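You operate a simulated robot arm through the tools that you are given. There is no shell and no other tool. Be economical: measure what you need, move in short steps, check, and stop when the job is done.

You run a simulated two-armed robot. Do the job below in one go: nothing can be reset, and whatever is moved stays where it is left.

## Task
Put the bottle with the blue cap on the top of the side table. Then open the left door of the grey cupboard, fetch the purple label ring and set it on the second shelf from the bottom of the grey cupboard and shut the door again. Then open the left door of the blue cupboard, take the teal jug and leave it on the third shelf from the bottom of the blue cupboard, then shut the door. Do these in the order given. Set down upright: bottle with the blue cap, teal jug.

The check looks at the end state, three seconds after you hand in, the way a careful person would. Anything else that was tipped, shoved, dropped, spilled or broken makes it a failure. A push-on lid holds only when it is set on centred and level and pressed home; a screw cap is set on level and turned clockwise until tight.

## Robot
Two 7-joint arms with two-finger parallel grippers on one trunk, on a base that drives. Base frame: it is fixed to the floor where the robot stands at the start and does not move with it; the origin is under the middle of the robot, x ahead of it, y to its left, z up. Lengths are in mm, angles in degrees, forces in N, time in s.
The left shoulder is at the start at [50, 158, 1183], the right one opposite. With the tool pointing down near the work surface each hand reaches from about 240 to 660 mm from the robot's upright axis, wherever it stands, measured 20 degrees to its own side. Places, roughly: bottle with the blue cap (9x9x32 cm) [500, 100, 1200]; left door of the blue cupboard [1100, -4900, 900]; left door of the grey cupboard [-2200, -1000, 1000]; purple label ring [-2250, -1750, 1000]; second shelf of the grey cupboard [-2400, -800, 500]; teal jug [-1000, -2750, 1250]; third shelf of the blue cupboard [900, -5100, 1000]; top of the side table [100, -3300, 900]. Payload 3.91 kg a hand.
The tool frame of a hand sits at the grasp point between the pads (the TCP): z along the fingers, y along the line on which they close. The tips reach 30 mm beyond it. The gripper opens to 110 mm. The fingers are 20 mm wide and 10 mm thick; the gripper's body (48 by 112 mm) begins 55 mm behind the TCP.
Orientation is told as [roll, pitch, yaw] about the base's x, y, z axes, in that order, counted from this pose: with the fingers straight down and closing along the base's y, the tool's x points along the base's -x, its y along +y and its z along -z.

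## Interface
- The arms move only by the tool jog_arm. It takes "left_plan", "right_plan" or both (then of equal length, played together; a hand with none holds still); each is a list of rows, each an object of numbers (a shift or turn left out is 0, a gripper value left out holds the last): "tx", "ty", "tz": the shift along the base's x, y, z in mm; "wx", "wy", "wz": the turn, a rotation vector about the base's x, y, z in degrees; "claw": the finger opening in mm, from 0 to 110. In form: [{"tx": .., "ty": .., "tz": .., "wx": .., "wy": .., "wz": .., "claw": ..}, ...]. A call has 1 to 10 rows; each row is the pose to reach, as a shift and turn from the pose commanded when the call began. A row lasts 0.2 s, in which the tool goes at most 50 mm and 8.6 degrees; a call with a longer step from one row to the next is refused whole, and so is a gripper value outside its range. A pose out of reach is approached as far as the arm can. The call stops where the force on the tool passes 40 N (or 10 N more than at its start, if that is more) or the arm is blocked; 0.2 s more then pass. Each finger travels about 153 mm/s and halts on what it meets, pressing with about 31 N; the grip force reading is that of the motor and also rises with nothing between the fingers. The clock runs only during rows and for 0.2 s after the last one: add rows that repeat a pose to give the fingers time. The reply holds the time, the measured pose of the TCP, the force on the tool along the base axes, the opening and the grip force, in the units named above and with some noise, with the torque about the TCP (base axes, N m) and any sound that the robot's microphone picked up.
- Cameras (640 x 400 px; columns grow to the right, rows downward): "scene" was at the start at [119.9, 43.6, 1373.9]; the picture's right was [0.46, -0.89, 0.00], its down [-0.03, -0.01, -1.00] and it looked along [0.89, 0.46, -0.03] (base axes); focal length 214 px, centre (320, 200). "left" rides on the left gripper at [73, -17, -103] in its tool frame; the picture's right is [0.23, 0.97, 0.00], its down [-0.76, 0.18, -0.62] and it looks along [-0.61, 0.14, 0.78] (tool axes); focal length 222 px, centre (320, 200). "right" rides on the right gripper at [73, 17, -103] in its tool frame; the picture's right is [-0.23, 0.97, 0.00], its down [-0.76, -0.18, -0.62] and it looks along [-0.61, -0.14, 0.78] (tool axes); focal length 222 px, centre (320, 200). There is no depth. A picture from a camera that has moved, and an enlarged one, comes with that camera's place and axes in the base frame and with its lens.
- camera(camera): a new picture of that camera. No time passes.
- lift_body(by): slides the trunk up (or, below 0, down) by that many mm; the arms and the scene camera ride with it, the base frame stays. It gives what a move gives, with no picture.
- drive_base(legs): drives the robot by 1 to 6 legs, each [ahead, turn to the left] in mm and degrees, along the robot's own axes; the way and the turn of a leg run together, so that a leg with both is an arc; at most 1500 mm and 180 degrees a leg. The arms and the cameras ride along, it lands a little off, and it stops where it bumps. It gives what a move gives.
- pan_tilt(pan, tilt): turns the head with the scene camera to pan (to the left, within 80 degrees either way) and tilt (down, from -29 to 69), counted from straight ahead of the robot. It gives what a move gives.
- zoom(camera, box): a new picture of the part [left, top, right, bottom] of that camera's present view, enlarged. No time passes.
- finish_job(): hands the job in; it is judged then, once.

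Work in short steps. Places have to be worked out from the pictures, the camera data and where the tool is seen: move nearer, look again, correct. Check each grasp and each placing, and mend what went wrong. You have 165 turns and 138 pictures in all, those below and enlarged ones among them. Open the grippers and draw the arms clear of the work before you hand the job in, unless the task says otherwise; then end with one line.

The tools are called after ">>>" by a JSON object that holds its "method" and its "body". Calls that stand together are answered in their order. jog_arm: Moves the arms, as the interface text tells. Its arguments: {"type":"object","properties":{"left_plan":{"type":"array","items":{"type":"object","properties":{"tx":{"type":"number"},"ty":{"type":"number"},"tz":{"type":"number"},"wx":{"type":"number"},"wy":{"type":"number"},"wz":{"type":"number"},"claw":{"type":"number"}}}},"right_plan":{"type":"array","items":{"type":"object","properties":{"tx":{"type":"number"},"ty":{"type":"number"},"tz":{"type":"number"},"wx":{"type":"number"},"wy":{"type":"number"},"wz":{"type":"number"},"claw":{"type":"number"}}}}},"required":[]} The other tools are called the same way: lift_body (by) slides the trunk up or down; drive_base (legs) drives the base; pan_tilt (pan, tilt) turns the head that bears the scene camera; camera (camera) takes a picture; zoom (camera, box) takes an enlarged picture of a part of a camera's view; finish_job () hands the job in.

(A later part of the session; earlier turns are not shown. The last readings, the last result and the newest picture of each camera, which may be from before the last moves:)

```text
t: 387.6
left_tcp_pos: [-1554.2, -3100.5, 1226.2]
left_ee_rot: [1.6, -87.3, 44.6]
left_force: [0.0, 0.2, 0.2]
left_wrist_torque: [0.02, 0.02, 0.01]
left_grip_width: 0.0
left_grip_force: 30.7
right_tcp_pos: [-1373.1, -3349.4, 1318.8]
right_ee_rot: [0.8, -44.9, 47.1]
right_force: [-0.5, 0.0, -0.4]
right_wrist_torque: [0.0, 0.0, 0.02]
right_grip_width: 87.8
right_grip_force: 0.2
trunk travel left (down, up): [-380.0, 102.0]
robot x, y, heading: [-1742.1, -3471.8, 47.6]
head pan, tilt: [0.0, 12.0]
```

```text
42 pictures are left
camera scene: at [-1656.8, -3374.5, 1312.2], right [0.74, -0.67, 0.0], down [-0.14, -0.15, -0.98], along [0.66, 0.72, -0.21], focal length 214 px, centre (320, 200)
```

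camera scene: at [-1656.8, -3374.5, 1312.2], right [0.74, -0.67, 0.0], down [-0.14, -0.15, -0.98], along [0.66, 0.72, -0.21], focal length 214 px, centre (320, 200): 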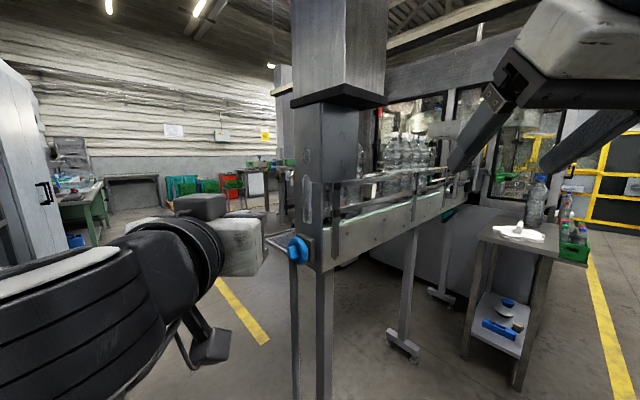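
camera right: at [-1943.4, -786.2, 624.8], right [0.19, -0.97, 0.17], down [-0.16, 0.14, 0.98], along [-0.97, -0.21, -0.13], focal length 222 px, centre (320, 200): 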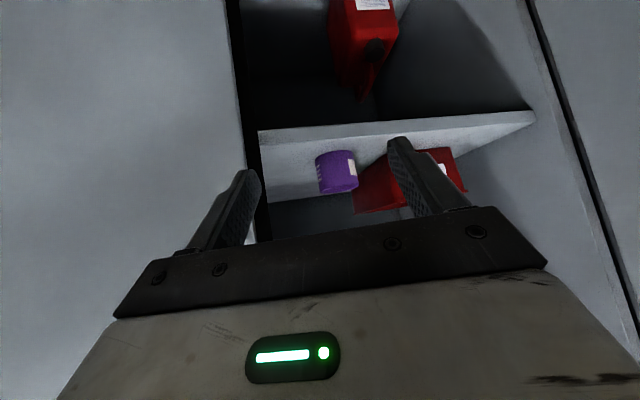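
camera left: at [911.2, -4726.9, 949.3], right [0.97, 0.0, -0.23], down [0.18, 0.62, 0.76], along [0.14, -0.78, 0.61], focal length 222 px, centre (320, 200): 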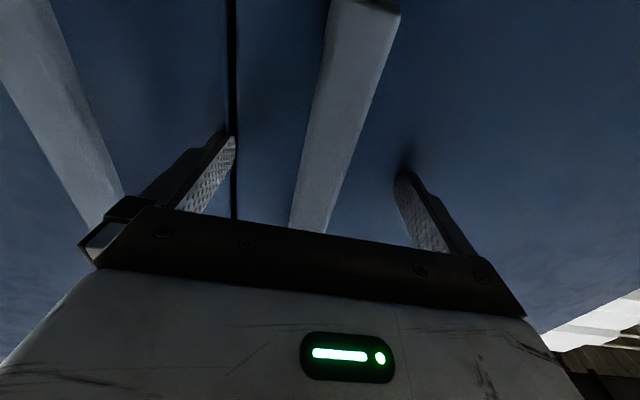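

The column blocks access from this end, so the jug must be taken from the north side over the tray. I take the diagonal lane back up and face it.

>>> {"method": "drive_base", "body": {"legs": [[0, 55.9], [629, 0], [0, -37], [1100, 0], [0, -131.5]]}}

>>> {"method": "pan_tilt", "body": {"pan": 0, "tilt": 20}}

>>> {"method": "camera", "body": {"camera": "scene"}}

```text
t: 406.0
left_tcp_pos: [-1223.4, -2203.4, 1225.8]
left_ee_rot: [1.9, -87.3, -71.8]
left_force: [0.2, 0.5, 0.1]
left_wrist_torque: [0.0, 0.01, 0.0]
left_grip_width: 0.0
left_grip_force: 31.2
right_tcp_pos: [-1527.5, -2255.5, 1318.0]
right_ee_rot: [0.8, -44.7, -69.4]
right_force: [-0.7, -0.6, -0.5]
right_wrist_torque: [0.01, 0.03, -0.02]
right_grip_width: 88.1
right_grip_force: 0.1
trunk travel left (down, up): [-380.0, 102.0]
robot x, y, heading: [-1471.0, -1865.5, -68.6]
head pan, tilt: [0.0, 12.0]
```

```text
t: 406.7
left_tcp_pos: [-1224.3, -2202.3, 1225.7]
left_ee_rot: [1.7, -87.4, -71.6]
left_force: [-0.4, 0.0, 0.4]
left_wrist_torque: [0.04, 0.0, -0.01]
left_grip_width: 0.0
left_grip_force: 31.1
right_tcp_pos: [-1527.7, -2254.4, 1318.8]
right_ee_rot: [0.8, -44.9, -69.4]
right_force: [-0.1, -0.1, -0.2]
right_wrist_torque: [0.01, -0.01, 0.0]
right_grip_width: 88.0
right_grip_force: 0.0
trunk travel left (down, up): [-380.0, 102.0]
robot x, y, heading: [-1473.1, -1866.2, -68.4]
head pan, tilt: [0.0, 20.0]
```

```text
41 pictures are left
camera scene: at [-1426.8, -1987.4, 1299.3], right [-0.93, -0.36, 0.0], down [-0.12, 0.32, -0.94], along [0.34, -0.88, -0.34], focal length 214 px, centre (320, 200)
```

scene: 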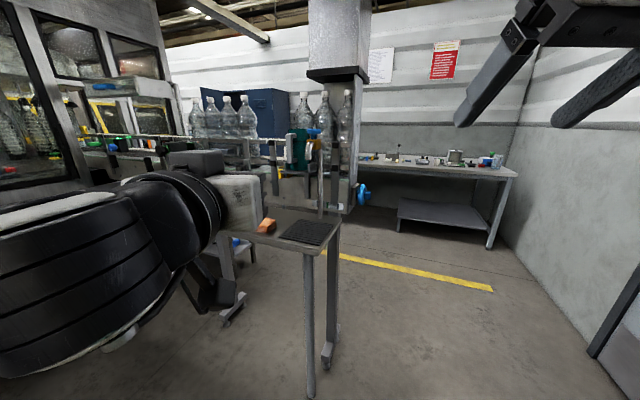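

The teal jug is at about (302, 150), next to the column. I zoom in.

>>> {"method": "zoom", "body": {"camera": "scene", "box": [240, 80, 390, 260]}}

```text
2.22 times, centred on (315, 170) of scene
camera zoom: at [-1426.8, -1987.4, 1299.3], right [-0.93, -0.36, 0.0], down [-0.12, 0.32, -0.94], along [0.34, -0.88, -0.34], focal length 477 px, centre (331, 267)
```

zoom: 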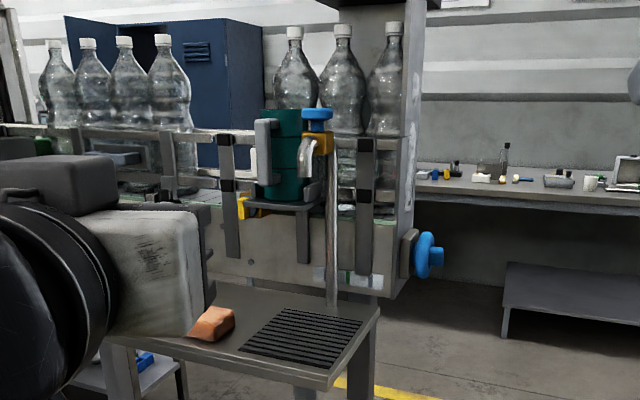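

The jug (about 75 mm wide, 150 tall) stands on a bracket near (-1054, -2720, 1203). Its grey handle is on the +x side and a fixed tap is on the -x side. I move in front of it for a closer look.

>>> {"method": "drive_base", "body": {"legs": [[0, 50], [579, 0], [0, -71.5]]}}

>>> {"method": "pan_tilt", "body": {"pan": -8, "tilt": 15}}

>>> {"method": "camera", "body": {"camera": "scene"}}

```text
t: 415.4
left_tcp_pos: [-827.5, -2447.6, 1226.2]
left_ee_rot: [1.8, -87.4, -94.4]
left_force: [0.1, 0.2, -0.6]
left_wrist_torque: [0.02, 0.01, -0.02]
left_grip_width: 0.0
left_grip_force: 31.0
right_tcp_pos: [-1127.7, -2379.9, 1318.8]
right_ee_rot: [0.8, -44.9, -91.8]
right_force: [0.1, 0.7, -0.2]
right_wrist_torque: [-0.01, 0.0, -0.01]
right_grip_width: 88.1
right_grip_force: 0.0
trunk travel left (down, up): [-380.0, 102.0]
robot x, y, heading: [-931.4, -2042.0, -91.2]
head pan, tilt: [0.0, 20.0]
```

```text
t: 416.1
left_tcp_pos: [-828.1, -2447.9, 1225.5]
left_ee_rot: [1.7, -87.4, -94.0]
left_force: [-0.9, 0.4, -0.7]
left_wrist_torque: [-0.03, 0.01, -0.02]
left_grip_width: 0.0
left_grip_force: 31.0
right_tcp_pos: [-1126.5, -2378.2, 1317.9]
right_ee_rot: [0.8, -44.8, -91.7]
right_force: [0.1, -0.9, 0.8]
right_wrist_torque: [0.01, 0.02, 0.0]
right_grip_width: 87.9
right_grip_force: 0.0
trunk travel left (down, up): [-380.0, 102.0]
robot x, y, heading: [-929.6, -2038.7, -90.8]
head pan, tilt: [-8.0, 15.0]
```

```text
39 pictures are left
camera scene: at [-946.2, -2170.0, 1307.3], right [-0.99, 0.16, 0.0], down [0.04, 0.26, -0.97], along [-0.15, -0.95, -0.26], focal length 214 px, centre (320, 200)
```

scene: 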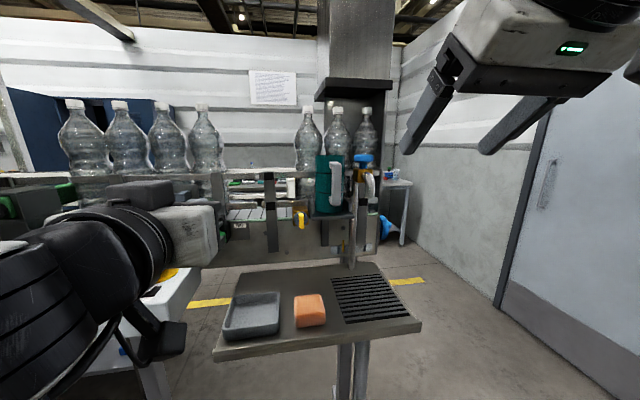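

>>> {"method": "zoom", "body": {"camera": "scene", "box": [270, 120, 430, 270]}}

```text
2.67 times, centred on (350, 195) of scene
camera zoom: at [-946.2, -2170.0, 1307.3], right [-0.99, 0.16, 0.0], down [0.04, 0.26, -0.97], along [-0.15, -0.95, -0.26], focal length 572 px, centre (240, 213)
```

zoom: 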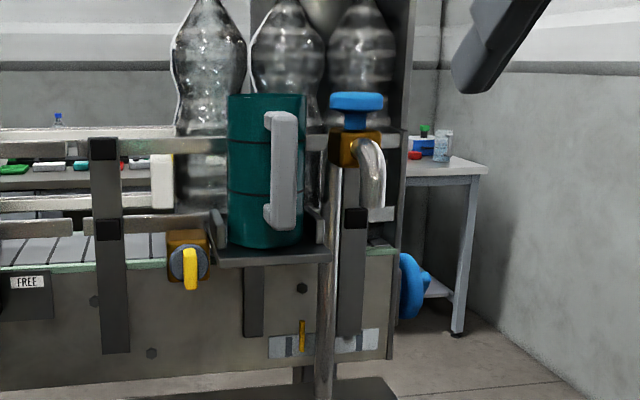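

Clear view: the jug's axis is at about (-1058, -2714), z 1130–1276, with its handle toward me and the tap about 60 mm to its right. I'll grasp the upper body with the 45°-tilted right hand from above the handle. I move closer and up first.

>>> {"method": "drive_base", "body": {"legs": [[90, 0]]}}

>>> {"method": "lift_body", "body": {"by": 80}}

>>> {"method": "jog_arm", "body": {"right_plan": [{"tx": 20, "ty": -30, "claw": 92}, {"tx": 45, "ty": -70, "claw": 92}, {"tx": 72, "ty": -100, "tz": -10, "claw": 92}, {"tx": 72, "ty": -115, "tz": -18, "claw": 92}]}}

>>> {"method": "camera", "body": {"camera": "right"}}

>>> {"method": "zoom", "body": {"camera": "scene", "box": [270, 100, 470, 280]}}

```text
t: 417.2
left_tcp_pos: [-831.4, -2535.2, 1226.2]
left_ee_rot: [1.6, -87.3, -94.4]
left_force: [0.0, -0.6, 0.8]
left_wrist_torque: [-0.01, 0.01, -0.01]
left_grip_width: 0.1
left_grip_force: 31.5
right_tcp_pos: [-1130.2, -2465.8, 1318.5]
right_ee_rot: [0.8, -44.8, -92.0]
right_force: [-0.6, -0.6, 0.4]
right_wrist_torque: [-0.02, -0.02, 0.02]
right_grip_width: 87.8
right_grip_force: 0.0
trunk travel left (down, up): [-380.0, 102.0]
robot x, y, heading: [-932.8, -2124.9, -91.6]
head pan, tilt: [-8.0, 15.0]
```

```text
t: 418.4
left_tcp_pos: [-832.0, -2533.3, 1306.3]
left_ee_rot: [1.8, -87.3, -94.5]
left_force: [0.2, 0.6, -0.4]
left_wrist_torque: [0.0, 0.04, 0.01]
left_grip_width: 0.1
left_grip_force: 30.9
right_tcp_pos: [-1130.9, -2465.0, 1398.0]
right_ee_rot: [0.8, -44.8, -92.0]
right_force: [0.3, 0.0, 0.2]
right_wrist_torque: [0.0, -0.01, 0.03]
right_grip_width: 87.7
right_grip_force: 0.2
trunk travel left (down, up): [-460.0, 22.0]
robot x, y, heading: [-931.8, -2124.1, -91.3]
head pan, tilt: [-8.0, 15.0]
```

```text
t: 419.4
left_tcp_pos: [-832.7, -2533.3, 1306.7]
left_ee_rot: [2.1, -87.2, -94.8]
left_force: [0.4, 0.2, 0.7]
left_wrist_torque: [-0.01, 0.01, -0.01]
left_grip_width: 0.1
left_grip_force: 30.9
right_tcp_pos: [-1058.0, -2579.2, 1381.1]
right_ee_rot: [0.8, -44.8, -92.1]
right_force: [-0.5, -0.3, -0.2]
right_wrist_torque: [0.01, -0.01, 0.01]
right_grip_width: 92.0
right_grip_force: 0.1
trunk travel left (down, up): [-460.0, 22.0]
robot x, y, heading: [-931.9, -2125.3, -91.5]
head pan, tilt: [-8.0, 15.0]
```

```text
37 pictures are left
camera right: at [-1039.9, -2456.1, 1403.3], right [0.97, -0.19, 0.17], down [-0.19, -0.1, 0.98], along [-0.17, -0.98, -0.13], focal length 222 px, centre (320, 200)
```

right: 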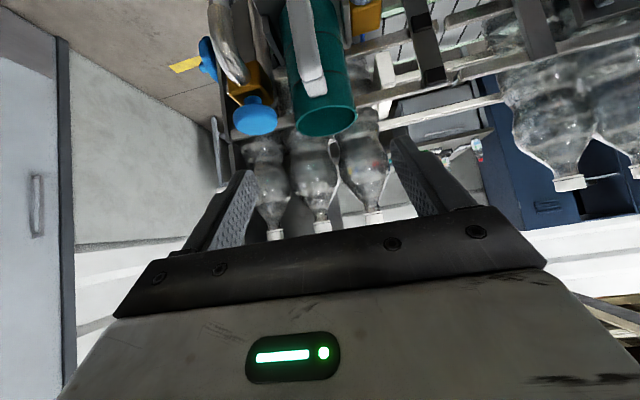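

```text
2.22 times, centred on (370, 190) of scene
camera zoom: at [-949.2, -2255.9, 1387.3], right [-0.99, 0.16, 0.0], down [0.04, 0.26, -0.97], along [-0.16, -0.95, -0.26], focal length 477 px, centre (209, 222)
```

zoom: 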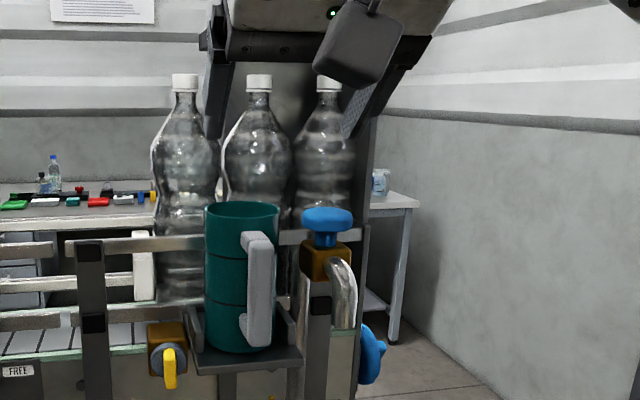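

The rim centre is at (-1058, -2702, 1276), with the tap knob's near edge at x≈-1109. I come down along the tool axis, biased 5 mm away from the knob.

>>> {"method": "jog_arm", "body": {"right_plan": [{"tx": 3, "ty": -30, "tz": -27}, {"tx": 5, "ty": -60, "tz": -55}, {"tx": 5, "ty": -90, "tz": -82}]}}

>>> {"method": "camera", "body": {"camera": "right"}}

>>> {"method": "zoom", "body": {"camera": "scene", "box": [320, 130, 460, 260]}}

```text
t: 420.2
left_tcp_pos: [-831.7, -2534.0, 1305.3]
left_ee_rot: [1.7, -87.2, -94.3]
left_force: [0.3, -0.3, 0.4]
left_wrist_torque: [0.01, -0.01, 0.01]
left_grip_width: 0.2
left_grip_force: 31.6
right_tcp_pos: [-1052.0, -2669.9, 1297.2]
right_ee_rot: [0.8, -44.8, -92.0]
right_force: [0.2, -1.0, -0.5]
right_wrist_torque: [0.01, 0.02, -0.03]
right_grip_width: 92.0
right_grip_force: 0.0
trunk travel left (down, up): [-460.0, 22.0]
robot x, y, heading: [-932.8, -2125.6, -91.6]
head pan, tilt: [-8.0, 15.0]
```

```text
35 pictures are left
camera right: at [-1034.1, -2546.7, 1319.1], right [0.97, -0.19, 0.17], down [-0.19, -0.1, 0.98], along [-0.17, -0.98, -0.13], focal length 222 px, centre (320, 200)
```

right: 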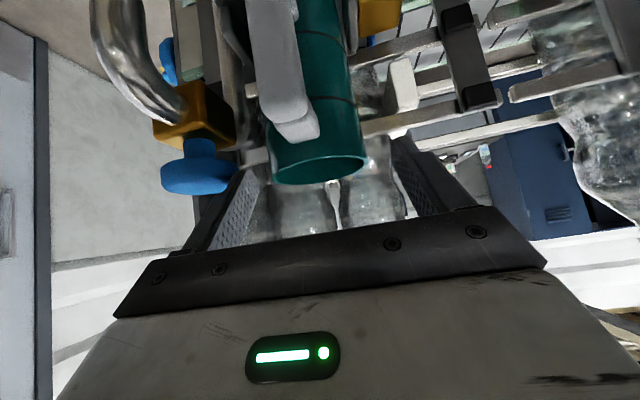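

```text
3.08 times, centred on (390, 195) of scene
camera zoom: at [-948.8, -2256.6, 1387.2], right [-0.99, 0.16, 0.0], down [0.04, 0.26, -0.97], along [-0.16, -0.95, -0.26], focal length 660 px, centre (105, 215)
```

zoom: 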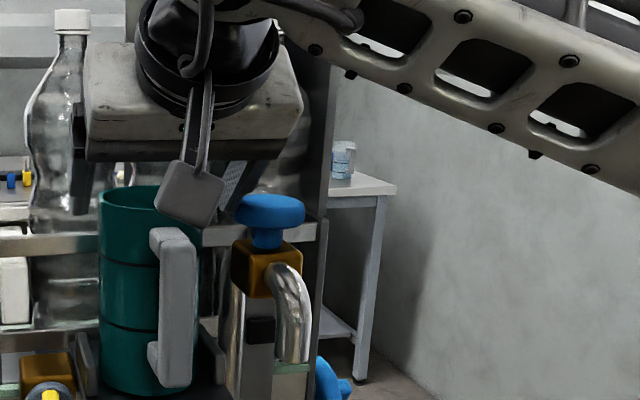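

Centred. I go the final 29 mm in, then close gently.

>>> {"method": "jog_arm", "body": {"right_plan": [{"tx": -1, "ty": -15, "tz": -15}, {"tx": -2, "ty": -29, "tz": -29}, {"tx": -2, "ty": -29, "tz": -29}, {"tx": -2, "ty": -29, "tz": -29, "claw": 75}, {"tx": -2, "ty": -29, "tz": -29, "claw": 50}, {"tx": -2, "ty": -29, "tz": -29, "claw": 50}, {"tx": -2, "ty": -29, "tz": -29, "claw": 50}]}}

>>> {"method": "camera", "body": {"camera": "right"}}

```text
t: 421.8
left_tcp_pos: [-830.2, -2532.8, 1306.6]
left_ee_rot: [0.6, -87.3, -93.3]
left_force: [0.5, -0.1, 0.5]
left_wrist_torque: [-0.01, 0.02, -0.04]
left_grip_width: 0.1
left_grip_force: 30.9
right_tcp_pos: [-1053.7, -2696.2, 1267.8]
right_ee_rot: [0.9, -44.9, -92.0]
right_force: [4.9, 0.5, 4.6]
right_wrist_torque: [-0.14, -0.33, 0.02]
right_grip_width: 82.2
right_grip_force: 30.7
trunk travel left (down, up): [-460.0, 22.0]
robot x, y, heading: [-932.3, -2127.1, -91.3]
head pan, tilt: [-8.0, 15.0]
```

```text
33 pictures are left
camera right: at [-1035.4, -2572.7, 1290.3], right [0.97, -0.18, 0.17], down [-0.19, -0.1, 0.98], along [-0.16, -0.98, -0.13], focal length 222 px, centre (320, 200)
```

right: 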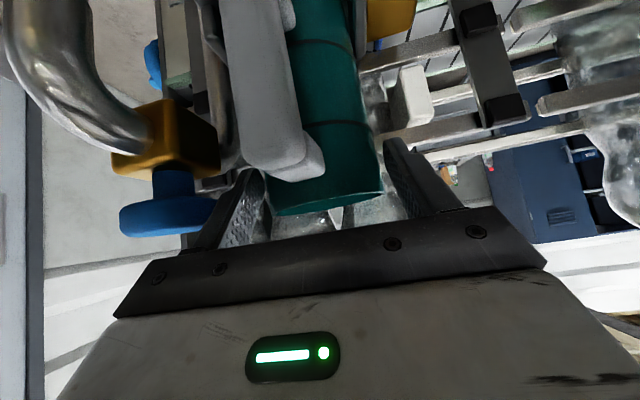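

It is gripped at 82 mm. I lift straight up slowly, clear of the bracket's side walls.

>>> {"method": "jog_arm", "body": {"right_plan": [{"tx": 2, "tz": 10}, {"tx": 3, "tz": 25}, {"tx": 3, "tz": 45}, {"tx": 3, "tz": 65}]}}

>>> {"method": "camera", "body": {"camera": "scene"}}

```text
t: 422.8
left_tcp_pos: [-832.4, -2534.0, 1305.5]
left_ee_rot: [1.3, -87.4, -94.1]
left_force: [-0.1, 0.5, -0.2]
left_wrist_torque: [0.02, -0.01, 0.01]
left_grip_width: 0.0
left_grip_force: 31.3
right_tcp_pos: [-1051.3, -2699.4, 1334.0]
right_ee_rot: [0.8, -44.8, -92.0]
right_force: [0.2, -0.5, -1.6]
right_wrist_torque: [0.04, 0.02, 0.0]
right_grip_width: 82.7
right_grip_force: 30.6
trunk travel left (down, up): [-460.0, 22.0]
robot x, y, heading: [-934.3, -2124.2, -91.3]
head pan, tilt: [-8.0, 15.0]
```

```text
32 pictures are left
camera scene: at [-948.4, -2256.0, 1387.3], right [-0.99, 0.16, 0.0], down [0.04, 0.26, -0.97], along [-0.16, -0.95, -0.26], focal length 214 px, centre (320, 200)
```

scene: 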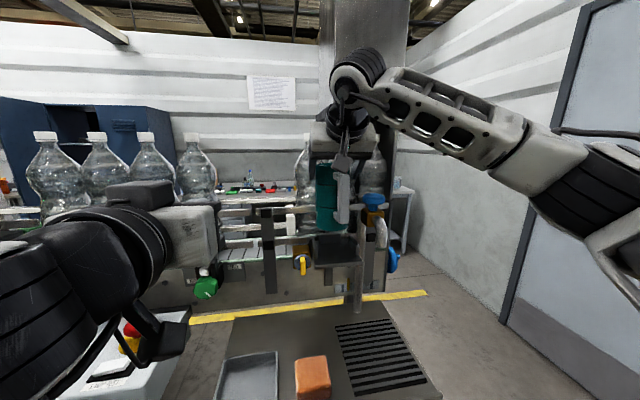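

The jug is lifted cleanly and is light. I raise it more, draw it back and back the base away.

>>> {"method": "jog_arm", "body": {"right_plan": [{"tz": 35}, {"ty": 35, "tz": 55}, {"ty": 80, "tz": 55}, {"ty": 125, "tz": 55}, {"ty": 170, "tz": 50}, {"tx": -15, "ty": 210, "tz": 40}, {"tx": -30, "ty": 240, "tz": 30}]}}

>>> {"method": "drive_base", "body": {"legs": [[-300, 0], [0, -86], [524, 0], [0, 63.8]]}}

>>> {"method": "camera", "body": {"camera": "right"}}

```text
t: 424.4
left_tcp_pos: [-831.2, -2532.2, 1306.6]
left_ee_rot: [2.2, -87.4, -94.9]
left_force: [0.1, -0.4, -0.2]
left_wrist_torque: [-0.01, 0.01, -0.01]
left_grip_width: 0.0
left_grip_force: 31.3
right_tcp_pos: [-1080.9, -2458.7, 1364.0]
right_ee_rot: [0.8, -44.8, -92.0]
right_force: [-0.9, -0.8, -2.0]
right_wrist_torque: [0.03, -0.02, 0.01]
right_grip_width: 82.5
right_grip_force: 31.2
trunk travel left (down, up): [-460.0, 22.0]
robot x, y, heading: [-929.8, -2127.3, -91.3]
head pan, tilt: [-8.0, 15.0]
```

```text
t: 435.7
left_tcp_pos: [-1511.4, -2238.6, 1305.9]
left_ee_rot: [1.5, -87.5, -117.1]
left_force: [0.7, -0.3, 1.2]
left_wrist_torque: [-0.02, 0.0, 0.01]
left_grip_width: 0.0
left_grip_force: 31.0
right_tcp_pos: [-1713.5, -2074.4, 1364.5]
right_ee_rot: [0.8, -44.9, -114.9]
right_force: [0.0, 0.4, -1.8]
right_wrist_torque: [0.0, 0.02, 0.0]
right_grip_width: 81.8
right_grip_force: 31.3
trunk travel left (down, up): [-460.0, 22.0]
robot x, y, heading: [-1443.8, -1823.8, -113.9]
head pan, tilt: [-8.0, 15.0]
```

```text
31 pictures are left
camera right: at [-1647.6, -1967.7, 1387.7], right [0.82, -0.55, 0.17], down [-0.21, -0.01, 0.98], along [-0.53, -0.84, -0.13], focal length 222 px, centre (320, 200)
```

right: 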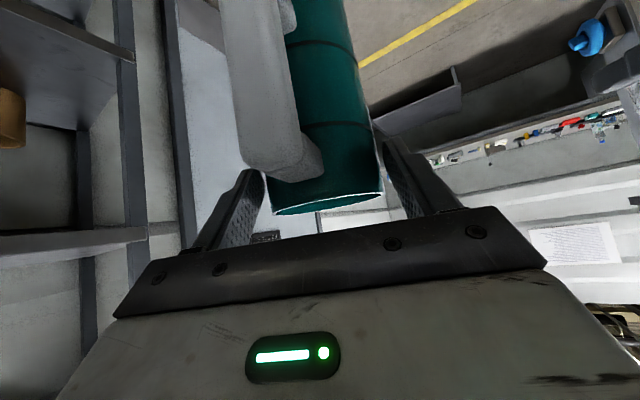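

The jug is held firmly and upright. I drive the known lane back to the blue cupboard side.

>>> {"method": "drive_base", "body": {"legs": [[1130, 0], [0, 38.3], [612, 0], [0, 56.7], [819, 0], [819, 0]]}}

```text
t: 456.7
left_tcp_pos: [218.0, -3993.7, 1306.5]
left_ee_rot: [1.7, -87.3, -22.0]
left_force: [0.4, 0.8, 0.4]
left_wrist_torque: [-0.01, -0.02, -0.01]
left_grip_width: 0.0
left_grip_force: 30.5
right_tcp_pos: [71.0, -4209.8, 1364.8]
right_ee_rot: [0.7, -44.7, -19.7]
right_force: [-0.1, 0.0, -1.2]
right_wrist_torque: [0.01, 0.02, 0.03]
right_grip_width: 81.8
right_grip_force: 30.9
trunk travel left (down, up): [-460.0, 22.0]
robot x, y, heading: [-200.6, -3963.4, -18.8]
head pan, tilt: [-8.0, 15.0]
```

I continue to the stance I used before in front of the blue cupboard.

>>> {"method": "drive_base", "body": {"legs": [[0, 7.2], [1007, 0], [0, -61.4]]}}

>>> {"method": "pan_tilt", "body": {"pan": 8, "tilt": 18}}

>>> {"method": "camera", "body": {"camera": "scene"}}

```text
t: 465.2
left_tcp_pos: [1021.7, -4502.2, 1305.2]
left_ee_rot: [1.9, -87.4, -74.7]
left_force: [0.2, -0.5, -0.3]
left_wrist_torque: [0.01, -0.01, 0.01]
left_grip_width: 0.0
left_grip_force: 30.3
right_tcp_pos: [760.7, -4516.3, 1364.1]
right_ee_rot: [0.7, -44.8, -72.0]
right_force: [-0.2, -0.7, -2.4]
right_wrist_torque: [0.02, 0.05, 0.03]
right_grip_width: 82.0
right_grip_force: 30.8
trunk travel left (down, up): [-460.0, 22.0]
robot x, y, heading: [789.6, -4158.0, -71.0]
head pan, tilt: [-8.0, 15.0]
```

```text
t: 466.0
left_tcp_pos: [1021.3, -4503.1, 1306.7]
left_ee_rot: [1.6, -87.4, -74.4]
left_force: [0.2, 0.0, 0.0]
left_wrist_torque: [-0.03, -0.02, -0.01]
left_grip_width: 0.0
left_grip_force: 31.1
right_tcp_pos: [761.6, -4517.7, 1364.7]
right_ee_rot: [0.8, -44.8, -72.0]
right_force: [-0.4, -0.3, -1.5]
right_wrist_torque: [0.01, 0.02, -0.01]
right_grip_width: 81.7
right_grip_force: 30.5
trunk travel left (down, up): [-460.0, 22.0]
robot x, y, heading: [787.3, -4153.6, -71.2]
head pan, tilt: [8.0, 18.0]
```

```text
30 pictures are left
camera scene: at [841.9, -4272.7, 1382.5], right [-0.89, -0.45, 0.0], down [-0.14, 0.28, -0.95], along [0.43, -0.85, -0.31], focal length 214 px, centre (320, 200)
```

scene: 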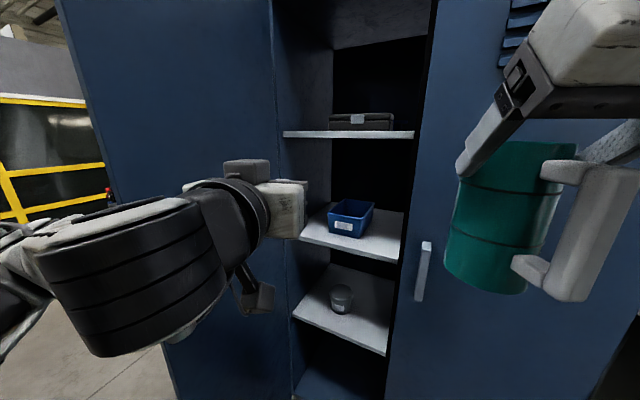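

Shelf 3: the bin's near corner is at (1052, -4981), and there is free space for the jug at about (965, -4975). The door is at ~87°; my left arm needs more room, so I push it wider with the left hand first.

>>> {"method": "jog_arm", "body": {"left_plan": [{"tx": 45, "ty": -5}, {"tx": 90, "ty": -10}, {"tx": 130, "ty": -15}, {"tx": 165, "ty": -15}, {"tx": 185, "ty": -12}, {"tx": 200, "ty": -10}, {"tx": 215, "ty": -8}, {"tx": 230, "ty": -6}, {"tx": 245, "ty": -4}, {"tx": 260, "ty": -2}]}}

>>> {"method": "jog_arm", "body": {"left_plan": [{"tx": 13}, {"tx": 26}, {"tx": 39}, {"tx": 52, "ty": -2}, {"tx": 64, "ty": -4}, {"tx": 76, "ty": -6}]}}

>>> {"method": "camera", "body": {"camera": "scene"}}

```text
t: 468.2
left_tcp_pos: [1281.5, -4505.0, 1306.2]
left_ee_rot: [1.8, -87.4, -74.6]
left_force: [0.0, 0.2, 0.3]
left_wrist_torque: [0.04, -0.01, 0.01]
left_grip_width: 0.1
left_grip_force: 31.7
right_tcp_pos: [762.6, -4517.9, 1364.8]
right_ee_rot: [0.7, -44.7, -72.0]
right_force: [-0.3, 0.7, -2.8]
right_wrist_torque: [0.05, 0.01, 0.01]
right_grip_width: 81.6
right_grip_force: 30.9
trunk travel left (down, up): [-460.0, 22.0]
robot x, y, heading: [787.9, -4152.2, -71.3]
head pan, tilt: [8.0, 18.0]
```

```text
t: 469.6
left_tcp_pos: [1355.9, -4509.6, 1306.2]
left_ee_rot: [1.8, -87.4, -74.5]
left_force: [0.0, -0.2, -0.2]
left_wrist_torque: [0.04, -0.02, -0.01]
left_grip_width: 0.0
left_grip_force: 30.9
right_tcp_pos: [761.4, -4517.9, 1364.9]
right_ee_rot: [0.8, -44.8, -72.0]
right_force: [0.8, -0.1, -2.0]
right_wrist_torque: [0.0, 0.0, 0.01]
right_grip_width: 82.0
right_grip_force: 31.3
trunk travel left (down, up): [-460.0, 22.0]
robot x, y, heading: [784.5, -4155.0, -71.3]
head pan, tilt: [8.0, 18.0]
```

```text
29 pictures are left
camera scene: at [842.3, -4272.7, 1382.4], right [-0.89, -0.45, 0.0], down [-0.14, 0.28, -0.95], along [0.43, -0.85, -0.31], focal length 214 px, centre (320, 200)
```

scene: 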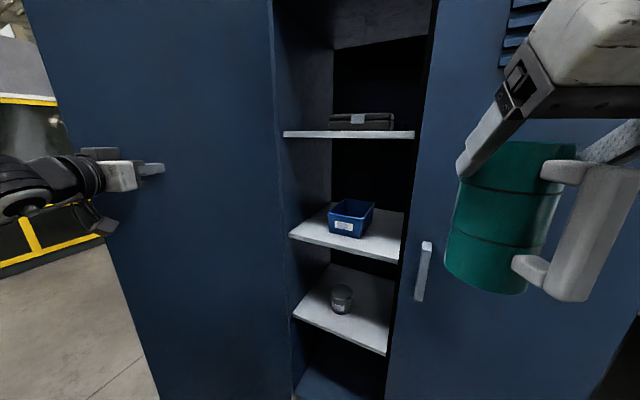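

The door is now past 100°. I retract the left hand, then move the base to about (879, -4392) with heading -75°.

>>> {"method": "jog_arm", "body": {"left_plan": [{"tx": -40, "ty": 3}, {"tx": -80, "ty": 6}, {"tx": -120, "ty": 9}, {"tx": -160, "ty": 12}, {"tx": -200, "ty": 16}, {"tx": -240, "ty": 20}, {"tx": -275, "ty": 22}]}}

>>> {"method": "drive_base", "body": {"legs": [[0, 3], [255, 0], [0, -7]]}}

>>> {"method": "lift_body", "body": {"by": -190}}

>>> {"method": "pan_tilt", "body": {"pan": 0, "tilt": 10}}

>>> {"method": "camera", "body": {"camera": "scene"}}

```text
t: 471.2
left_tcp_pos: [1082.1, -4504.5, 1315.1]
left_ee_rot: [2.6, -87.3, -75.4]
left_force: [0.4, 0.6, 0.0]
left_wrist_torque: [0.0, 0.02, 0.01]
left_grip_width: 0.2
left_grip_force: 31.1
left hand out of reach, approached as far as the arm can: row 6, 7
right_tcp_pos: [761.0, -4518.4, 1364.2]
right_ee_rot: [0.8, -44.9, -72.1]
right_force: [-0.9, -0.1, -1.6]
right_wrist_torque: [0.03, 0.02, 0.07]
right_grip_width: 81.8
right_grip_force: 31.1
trunk travel left (down, up): [-460.0, 22.0]
robot x, y, heading: [790.0, -4153.2, -71.3]
head pan, tilt: [8.0, 18.0]
```

```text
t: 474.0
left_tcp_pos: [1154.3, -4753.6, 1315.8]
left_ee_rot: [2.2, -87.4, -78.2]
left_force: [-0.7, 0.6, 1.1]
left_wrist_torque: [-0.02, 0.03, 0.03]
left_grip_width: 0.0
left_grip_force: 31.1
right_tcp_pos: [834.3, -4749.2, 1365.2]
right_ee_rot: [0.8, -44.8, -75.3]
right_force: [-0.8, 0.5, -2.4]
right_wrist_torque: [0.0, -0.01, 0.01]
right_grip_width: 81.7
right_grip_force: 31.1
trunk travel left (down, up): [-460.0, 22.0]
robot x, y, heading: [879.5, -4385.7, -74.9]
head pan, tilt: [8.0, 18.0]
```

```text
t: 475.9
left_tcp_pos: [1155.3, -4751.7, 1129.3]
left_ee_rot: [0.8, -87.6, -76.8]
left_force: [0.6, 0.7, 0.4]
left_wrist_torque: [0.04, 0.02, 0.01]
left_grip_width: 0.2
left_grip_force: 31.1
right_tcp_pos: [834.8, -4743.0, 1183.3]
right_ee_rot: [1.3, -45.7, -75.3]
right_force: [0.0, 15.1, 11.6]
right_wrist_torque: [0.41, 0.16, -0.14]
right_grip_width: 82.0
right_grip_force: 30.6
trunk travel left (down, up): [-274.0, 209.0]
robot x, y, heading: [881.2, -4384.4, -74.4]
head pan, tilt: [8.0, 18.0]
stopped: the force on the tool passed its limit at 44 N (the readings are from after the stop); the commanded pose is now the measured one
```

```text
t: 476.6
left_tcp_pos: [1156.6, -4750.5, 1128.5]
left_ee_rot: [0.0, -87.6, -76.1]
left_force: [0.4, 0.3, -0.4]
left_wrist_torque: [0.03, 0.02, 0.0]
left_grip_width: 0.0
left_grip_force: 31.2
right_tcp_pos: [834.6, -4743.8, 1182.6]
right_ee_rot: [1.2, -45.7, -75.3]
right_force: [1.1, 20.9, 15.3]
right_wrist_torque: [0.67, 0.07, -0.11]
right_grip_width: 81.9
right_grip_force: 31.2
trunk travel left (down, up): [-274.0, 209.0]
robot x, y, heading: [880.5, -4387.1, -74.6]
head pan, tilt: [0.0, 10.0]
```

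```text
28 pictures are left
camera scene: at [916.8, -4509.3, 1209.5], right [-0.96, -0.26, 0.0], down [-0.05, 0.16, -0.99], along [0.26, -0.95, -0.17], focal length 214 px, centre (320, 200)
```

scene: 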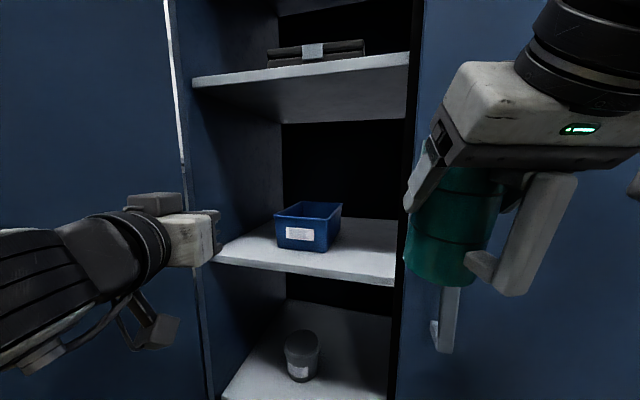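

The jug came down on the right door's handle. I lift it straight up, pull it back, and check how it sits in the grip.

>>> {"method": "jog_arm", "body": {"right_plan": [{"tz": 20}, {"tz": 50}, {"ty": 30, "tz": 65}, {"ty": 60, "tz": 65}, {"tx": 30, "ty": 60, "tz": 65}, {"tx": 50, "ty": 60, "tz": 65}]}}

>>> {"method": "camera", "body": {"camera": "scene"}}

>>> {"method": "camera", "body": {"camera": "right"}}

```text
t: 478.0
left_tcp_pos: [1156.0, -4754.1, 1127.8]
left_ee_rot: [1.3, -87.4, -77.3]
left_force: [-0.1, -0.3, -0.5]
left_wrist_torque: [0.0, -0.02, -0.01]
left_grip_width: 0.1
left_grip_force: 31.3
right_tcp_pos: [881.3, -4689.7, 1248.6]
right_ee_rot: [1.7, -45.4, -75.9]
right_force: [-5.2, -9.9, -5.8]
right_wrist_torque: [-0.28, -0.2, 0.9]
right_grip_width: 82.1
right_grip_force: 30.6
trunk travel left (down, up): [-274.0, 209.0]
robot x, y, heading: [880.2, -4388.9, -74.5]
head pan, tilt: [0.0, 10.0]
```

```text
27 pictures are left
camera scene: at [926.4, -4509.7, 1209.7], right [-0.93, -0.37, 0.0], down [-0.06, 0.15, -0.99], along [0.36, -0.92, -0.17], focal length 214 px, centre (320, 200)
```

scene: 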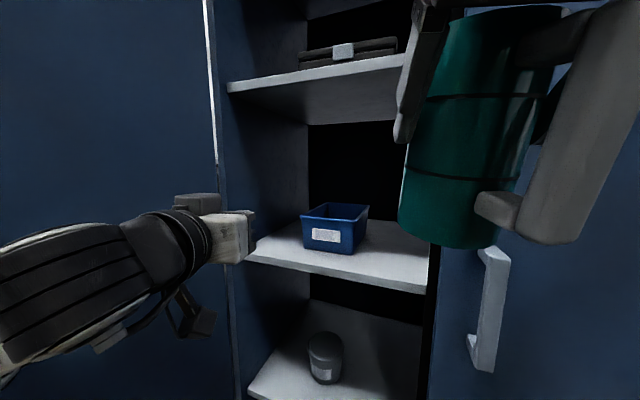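

```text
26 pictures are left
camera right: at [863.8, -4566.4, 1270.4], right [0.98, 0.1, 0.18], down [-0.17, -0.14, 0.98], along [0.12, -0.98, -0.12], focal length 222 px, centre (320, 200)
```

right: 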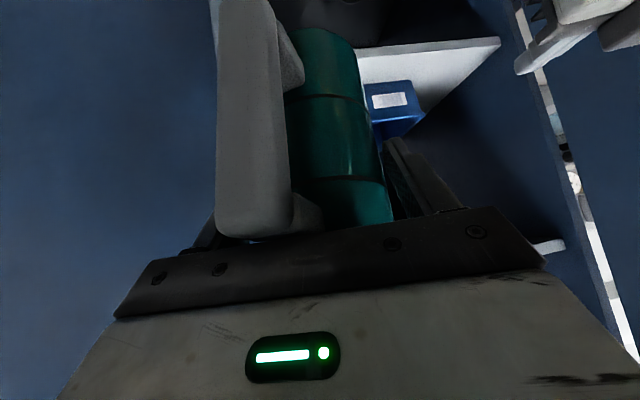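

The contact pushed the jug about 38 mm up in the grip but it still looks upright, with its bottom about 100 mm below the TCP. I move forward, away from the head, and line up in front of shelf 3, clear of the right door's handle.

>>> {"method": "jog_arm", "body": {"right_plan": [{"tx": 10, "ty": -35}, {"tx": 24, "ty": -75}, {"tx": 40, "ty": -115, "tz": -5}, {"tx": 50, "ty": -140, "tz": -35}, {"tx": 54, "ty": -150, "tz": -75}, {"tx": 54, "ty": -150, "tz": -108}]}}

>>> {"method": "pan_tilt", "body": {"pan": 5, "tilt": 12}}

>>> {"method": "camera", "body": {"camera": "scene"}}

```text
t: 479.4
left_tcp_pos: [1156.5, -4753.8, 1127.7]
left_ee_rot: [1.7, -87.4, -77.8]
left_force: [-0.5, 0.0, -0.1]
left_wrist_torque: [-0.03, -0.02, 0.03]
left_grip_width: 0.0
left_grip_force: 30.9
right_tcp_pos: [935.7, -4839.0, 1139.4]
right_ee_rot: [1.2, -45.4, -75.4]
right_force: [0.1, 0.5, -1.9]
right_wrist_torque: [0.01, -0.01, 0.04]
right_grip_width: 81.9
right_grip_force: 30.8
trunk travel left (down, up): [-274.0, 209.0]
robot x, y, heading: [883.5, -4387.5, -74.4]
head pan, tilt: [0.0, 10.0]
```

```text
t: 480.1
left_tcp_pos: [1155.7, -4753.1, 1128.0]
left_ee_rot: [1.6, -87.3, -77.8]
left_force: [0.1, -0.6, -0.3]
left_wrist_torque: [-0.01, -0.02, 0.01]
left_grip_width: 0.0
left_grip_force: 31.2
right_tcp_pos: [935.3, -4837.6, 1139.5]
right_ee_rot: [1.2, -45.4, -75.4]
right_force: [1.0, -0.3, -2.7]
right_wrist_torque: [0.04, -0.02, 0.0]
right_grip_width: 81.9
right_grip_force: 31.5
trunk travel left (down, up): [-274.0, 209.0]
robot x, y, heading: [882.3, -4387.5, -74.4]
head pan, tilt: [5.0, 12.0]
```

```text
25 pictures are left
camera scene: at [924.2, -4510.7, 1205.7], right [-0.94, -0.35, 0.0], down [-0.07, 0.2, -0.98], along [0.34, -0.92, -0.21], focal length 214 px, centre (320, 200)
```

scene: 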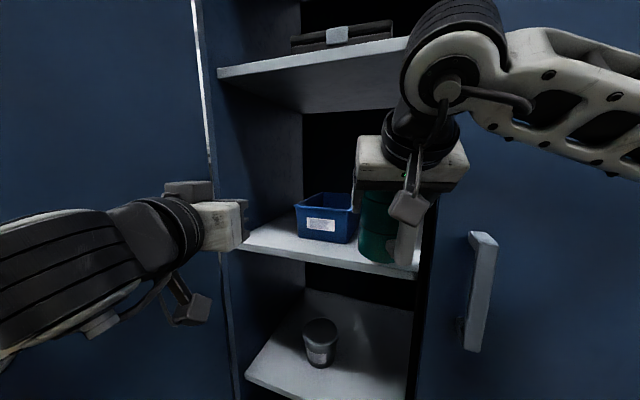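

The jug's bottom is around z≈1045, clear of the shelf. I move it in along the hand's heading.

>>> {"method": "jog_arm", "body": {"right_plan": [{"tx": 8, "ty": -30, "tz": -4}, {"tx": 16, "ty": -60, "tz": -8}, {"tx": 24, "ty": -90, "tz": -12}, {"tx": 32, "ty": -120, "tz": -14}, {"tx": 40, "ty": -150, "tz": -16}, {"tx": 40, "ty": -150, "tz": -16}]}}

>>> {"method": "camera", "body": {"camera": "scene"}}

>>> {"method": "camera", "body": {"camera": "right"}}

```text
t: 481.5
left_tcp_pos: [1154.1, -4744.3, 1132.6]
left_ee_rot: [1.5, -88.1, -77.6]
left_force: [0.2, -0.4, 0.1]
left_wrist_torque: [0.0, 0.01, 0.02]
left_grip_width: 0.0
left_grip_force: 30.9
right_tcp_pos: [978.4, -4975.4, 1129.8]
right_ee_rot: [0.8, -46.2, -74.5]
right_force: [1.0, 0.0, -2.3]
right_wrist_torque: [0.04, 0.03, -0.02]
right_grip_width: 81.7
right_grip_force: 30.8
trunk travel left (down, up): [-274.0, 209.0]
robot x, y, heading: [881.0, -4383.6, -74.5]
head pan, tilt: [5.0, 12.0]
```

```text
24 pictures are left
camera scene: at [922.2, -4500.8, 1206.8], right [-0.94, -0.35, 0.0], down [-0.07, 0.19, -0.98], along [0.34, -0.92, -0.2], focal length 214 px, centre (320, 200)
```

scene: 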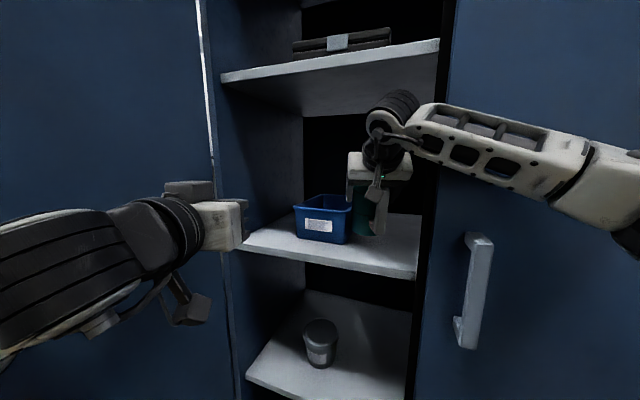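

```text
23 pictures are left
camera right: at [958.5, -4852.0, 1148.6], right [0.98, 0.12, 0.17], down [-0.16, -0.13, 0.98], along [0.14, -0.98, -0.11], focal length 222 px, centre (320, 200)
```

right: 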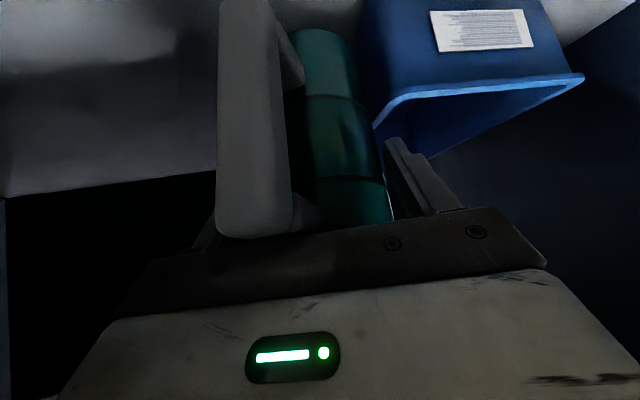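

The jug is inside, but the arm seems to be pressing lightly on something, leaving it ~15 mm short in depth. I lower it to the shelf here with contact detection and will slide it deeper afterwards if needed.

>>> {"method": "jog_arm", "body": {"right_plan": [{"tz": -8}, {"tz": -14}, {"tz": -20}, {"tz": -25}, {"tz": -29}, {"tz": -33}, {"tz": -37}, {"tz": -41}, {"tz": -45}]}}

>>> {"method": "zoom", "body": {"camera": "scene", "box": [280, 120, 460, 300]}}

```text
t: 483.0
left_tcp_pos: [1156.3, -4749.0, 1129.7]
left_ee_rot: [-1.2, -87.7, -74.8]
left_force: [1.0, 0.0, -0.6]
left_wrist_torque: [0.03, 0.02, 0.0]
left_grip_width: 0.0
left_grip_force: 31.3
right_tcp_pos: [983.2, -4975.7, 1110.5]
right_ee_rot: [2.4, -47.8, -75.4]
right_force: [0.6, 0.0, -1.8]
right_wrist_torque: [0.02, -0.02, 0.0]
right_grip_width: 82.1
right_grip_force: 30.9
trunk travel left (down, up): [-274.0, 209.0]
robot x, y, heading: [883.0, -4384.9, -74.8]
head pan, tilt: [5.0, 12.0]
stopped in row 7 (right hand): the force on the tool passed its limit at 41 N (the readings are from after the stop); the commanded pose is now the measured one
```

```text
2.22 times, centred on (370, 210) of scene
camera zoom: at [924.8, -4504.4, 1205.8], right [-0.94, -0.35, 0.0], down [-0.07, 0.19, -0.98], along [0.34, -0.92, -0.2], focal length 477 px, centre (209, 178)
```

zoom: 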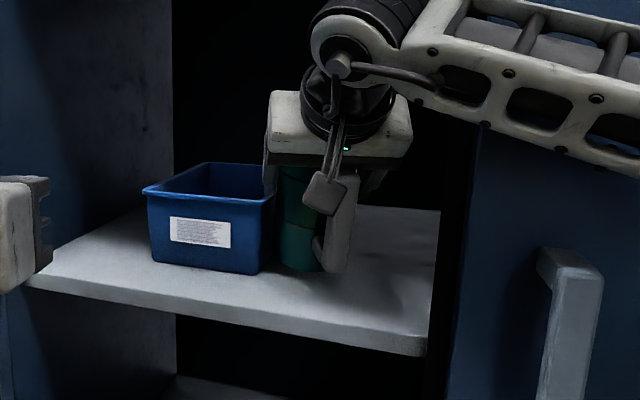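

The left finger is likely touching the bin's rim (hand at x=983). I lift slightly, shift 22 mm away from the bin, and lower again.

>>> {"method": "jog_arm", "body": {"right_plan": [{"tz": 12}, {"tx": -10, "tz": 12}, {"tx": -22, "tz": 12}, {"tx": -22, "tz": 4}, {"tx": -22, "tz": -4}, {"tx": -22, "tz": -10}, {"tx": -22, "tz": -15}, {"tx": -22, "tz": -19}, {"tx": -22, "tz": -23}, {"tx": -22, "tz": -26}]}}

>>> {"method": "zoom", "body": {"camera": "scene", "box": [280, 120, 460, 300]}}

```text
t: 484.9
left_tcp_pos: [1157.4, -4747.4, 1130.5]
left_ee_rot: [-1.6, -87.6, -74.5]
left_force: [0.4, -0.1, 0.4]
left_wrist_torque: [0.05, 0.05, -0.05]
left_grip_width: 0.0
left_grip_force: 30.5
right_tcp_pos: [965.6, -4972.3, 1102.3]
right_ee_rot: [3.1, -49.4, -75.2]
right_force: [-0.6, -0.1, -1.7]
right_wrist_torque: [0.02, 0.02, 0.02]
right_grip_width: 82.0
right_grip_force: 30.5
trunk travel left (down, up): [-274.0, 209.0]
robot x, y, heading: [883.4, -4388.9, -74.6]
head pan, tilt: [5.0, 12.0]
stopped in row 9 (right hand): the force on the tool passed its limit at 44 N (the readings are from after the stop); the commanded pose is now the measured one
```

```text
2.22 times, centred on (370, 210) of scene
camera zoom: at [925.0, -4504.1, 1205.9], right [-0.94, -0.35, 0.0], down [-0.07, 0.19, -0.98], along [0.34, -0.92, -0.2], focal length 477 px, centre (209, 178)
```

zoom: 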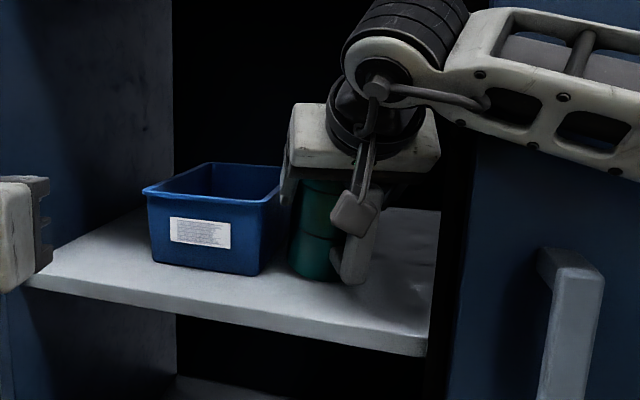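

The jug now sits tilted about 12–16° in the grip (its handle bar narrows in the wrist view), with its bottom swung away from me. I lift a little and pitch the hand down to level it before setting down.

>>> {"method": "jog_arm", "body": {"right_plan": [{"tz": 15}, {"tz": 18, "wx": 5.5, "wy": 1.5}, {"tz": 18, "wx": 11, "wy": 3}, {"tz": 18, "wx": 15.4, "wy": 4.2}, {"tz": 18, "wx": 15.4, "wy": 4.2}]}}

>>> {"method": "camera", "body": {"camera": "right"}}

>>> {"method": "zoom", "body": {"camera": "scene", "box": [280, 120, 460, 300]}}

```text
t: 486.4
left_tcp_pos: [1155.3, -4739.5, 1135.9]
left_ee_rot: [-2.7, -88.2, -73.4]
left_force: [1.1, 0.8, -0.1]
left_wrist_torque: [-0.02, 0.0, -0.04]
left_grip_width: 0.2
left_grip_force: 31.2
right_tcp_pos: [980.4, -4950.4, 1125.7]
right_ee_rot: [1.0, -34.1, -71.3]
right_force: [0.2, 0.0, -2.0]
right_wrist_torque: [0.0, 0.01, 0.0]
right_grip_width: 81.9
right_grip_force: 30.9
trunk travel left (down, up): [-274.0, 209.0]
robot x, y, heading: [879.1, -4383.9, -74.8]
head pan, tilt: [5.0, 12.0]
stopped in row 5 (right hand): the arm was blocked; the commanded pose is now the measured one
```

```text
20 pictures are left
camera right: at [954.6, -4834.1, 1171.8], right [0.98, 0.14, 0.14], down [-0.09, -0.33, 0.94], along [0.18, -0.93, -0.31], focal length 222 px, centre (320, 200)
```

right: 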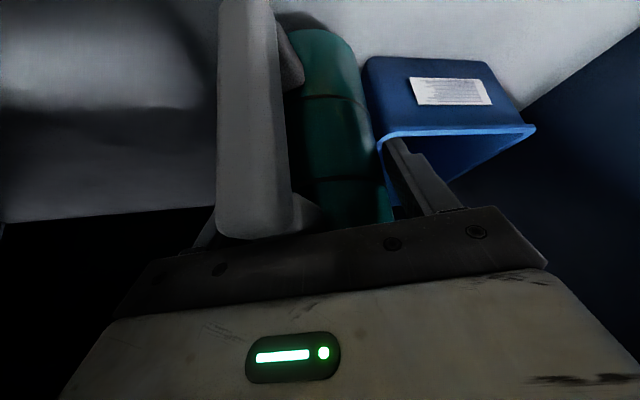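

```text
2.22 times, centred on (370, 210) of scene
camera zoom: at [923.2, -4495.3, 1208.9], right [-0.94, -0.35, 0.0], down [-0.07, 0.18, -0.98], along [0.34, -0.92, -0.19], focal length 477 px, centre (209, 178)
```

zoom: 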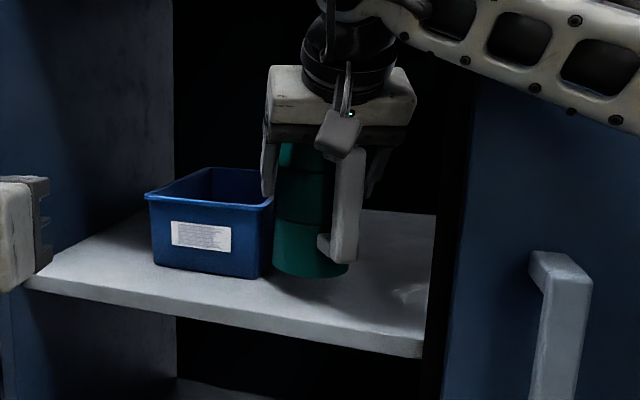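

The arm is pressing against the right door in this stance. I withdraw the jug, raise it, tuck the left hand, and re-approach squarer to the cupboard.

>>> {"method": "jog_arm", "body": {"right_plan": [{"tz": 12}, {"tx": -9, "ty": 32, "tz": 14}, {"tx": -18, "ty": 72, "tz": 16}, {"tx": -26, "ty": 112, "tz": 20}, {"tx": -34, "ty": 150, "tz": 30}, {"tx": -34, "ty": 180, "tz": 60}, {"tx": -30, "ty": 190, "tz": 100}], "left_plan": [{"tx": -10}, {"tx": -20}, {"tx": -30}, {"tx": -40}, {"tx": -50}, {"tx": -55}, {"tx": -55}]}}

>>> {"method": "drive_base", "body": {"legs": [[-150, 0], [0, 19], [180, 0], [0, -29]]}}

>>> {"method": "camera", "body": {"camera": "scene"}}

```text
t: 487.9
left_tcp_pos: [1101.7, -4752.0, 1127.8]
left_ee_rot: [0.9, -87.3, -76.9]
left_force: [0.1, -0.1, 0.2]
left_wrist_torque: [-0.01, 0.01, 0.03]
left_grip_width: 0.3
left_grip_force: 30.6
right_tcp_pos: [947.1, -4782.3, 1211.8]
right_ee_rot: [1.5, -32.7, -72.5]
right_force: [0.5, 0.6, -2.0]
right_wrist_torque: [0.02, 0.01, -0.02]
right_grip_width: 81.9
right_grip_force: 31.4
trunk travel left (down, up): [-274.0, 209.0]
robot x, y, heading: [880.7, -4388.1, -74.9]
head pan, tilt: [5.0, 12.0]
```

```text
t: 492.7
left_tcp_pos: [1109.3, -4759.1, 1143.1]
left_ee_rot: [46.1, -88.5, -127.6]
left_force: [0.4, 0.6, 0.5]
left_wrist_torque: [-0.02, 0.0, -0.01]
left_grip_width: 0.0
left_grip_force: 31.1
right_tcp_pos: [946.5, -4771.6, 1217.2]
right_ee_rot: [2.6, -33.7, -79.1]
right_force: [0.7, 0.8, -2.1]
right_wrist_torque: [0.03, 0.0, 0.02]
right_grip_width: 82.2
right_grip_force: 31.0
trunk travel left (down, up): [-274.0, 209.0]
robot x, y, heading: [936.9, -4384.5, -79.8]
head pan, tilt: [5.0, 12.0]
stopped in leg 4: the robot was blocked; the commanded pose is now the measured one
```

```text
18 pictures are left
camera scene: at [951.7, -4499.1, 1208.6], right [-0.96, -0.26, -0.01], down [-0.04, 0.19, -0.98], along [0.26, -0.95, -0.19], focal length 214 px, centre (320, 200)
```

scene: 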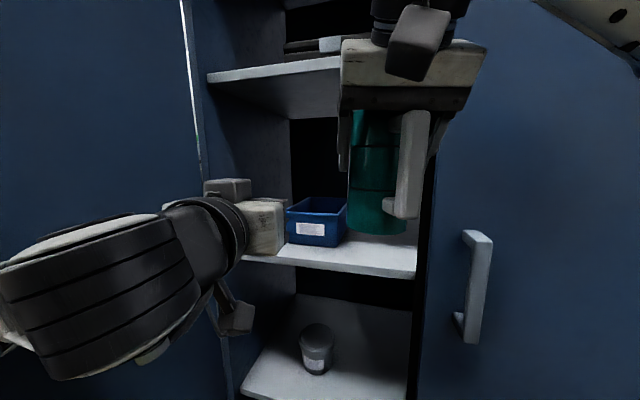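

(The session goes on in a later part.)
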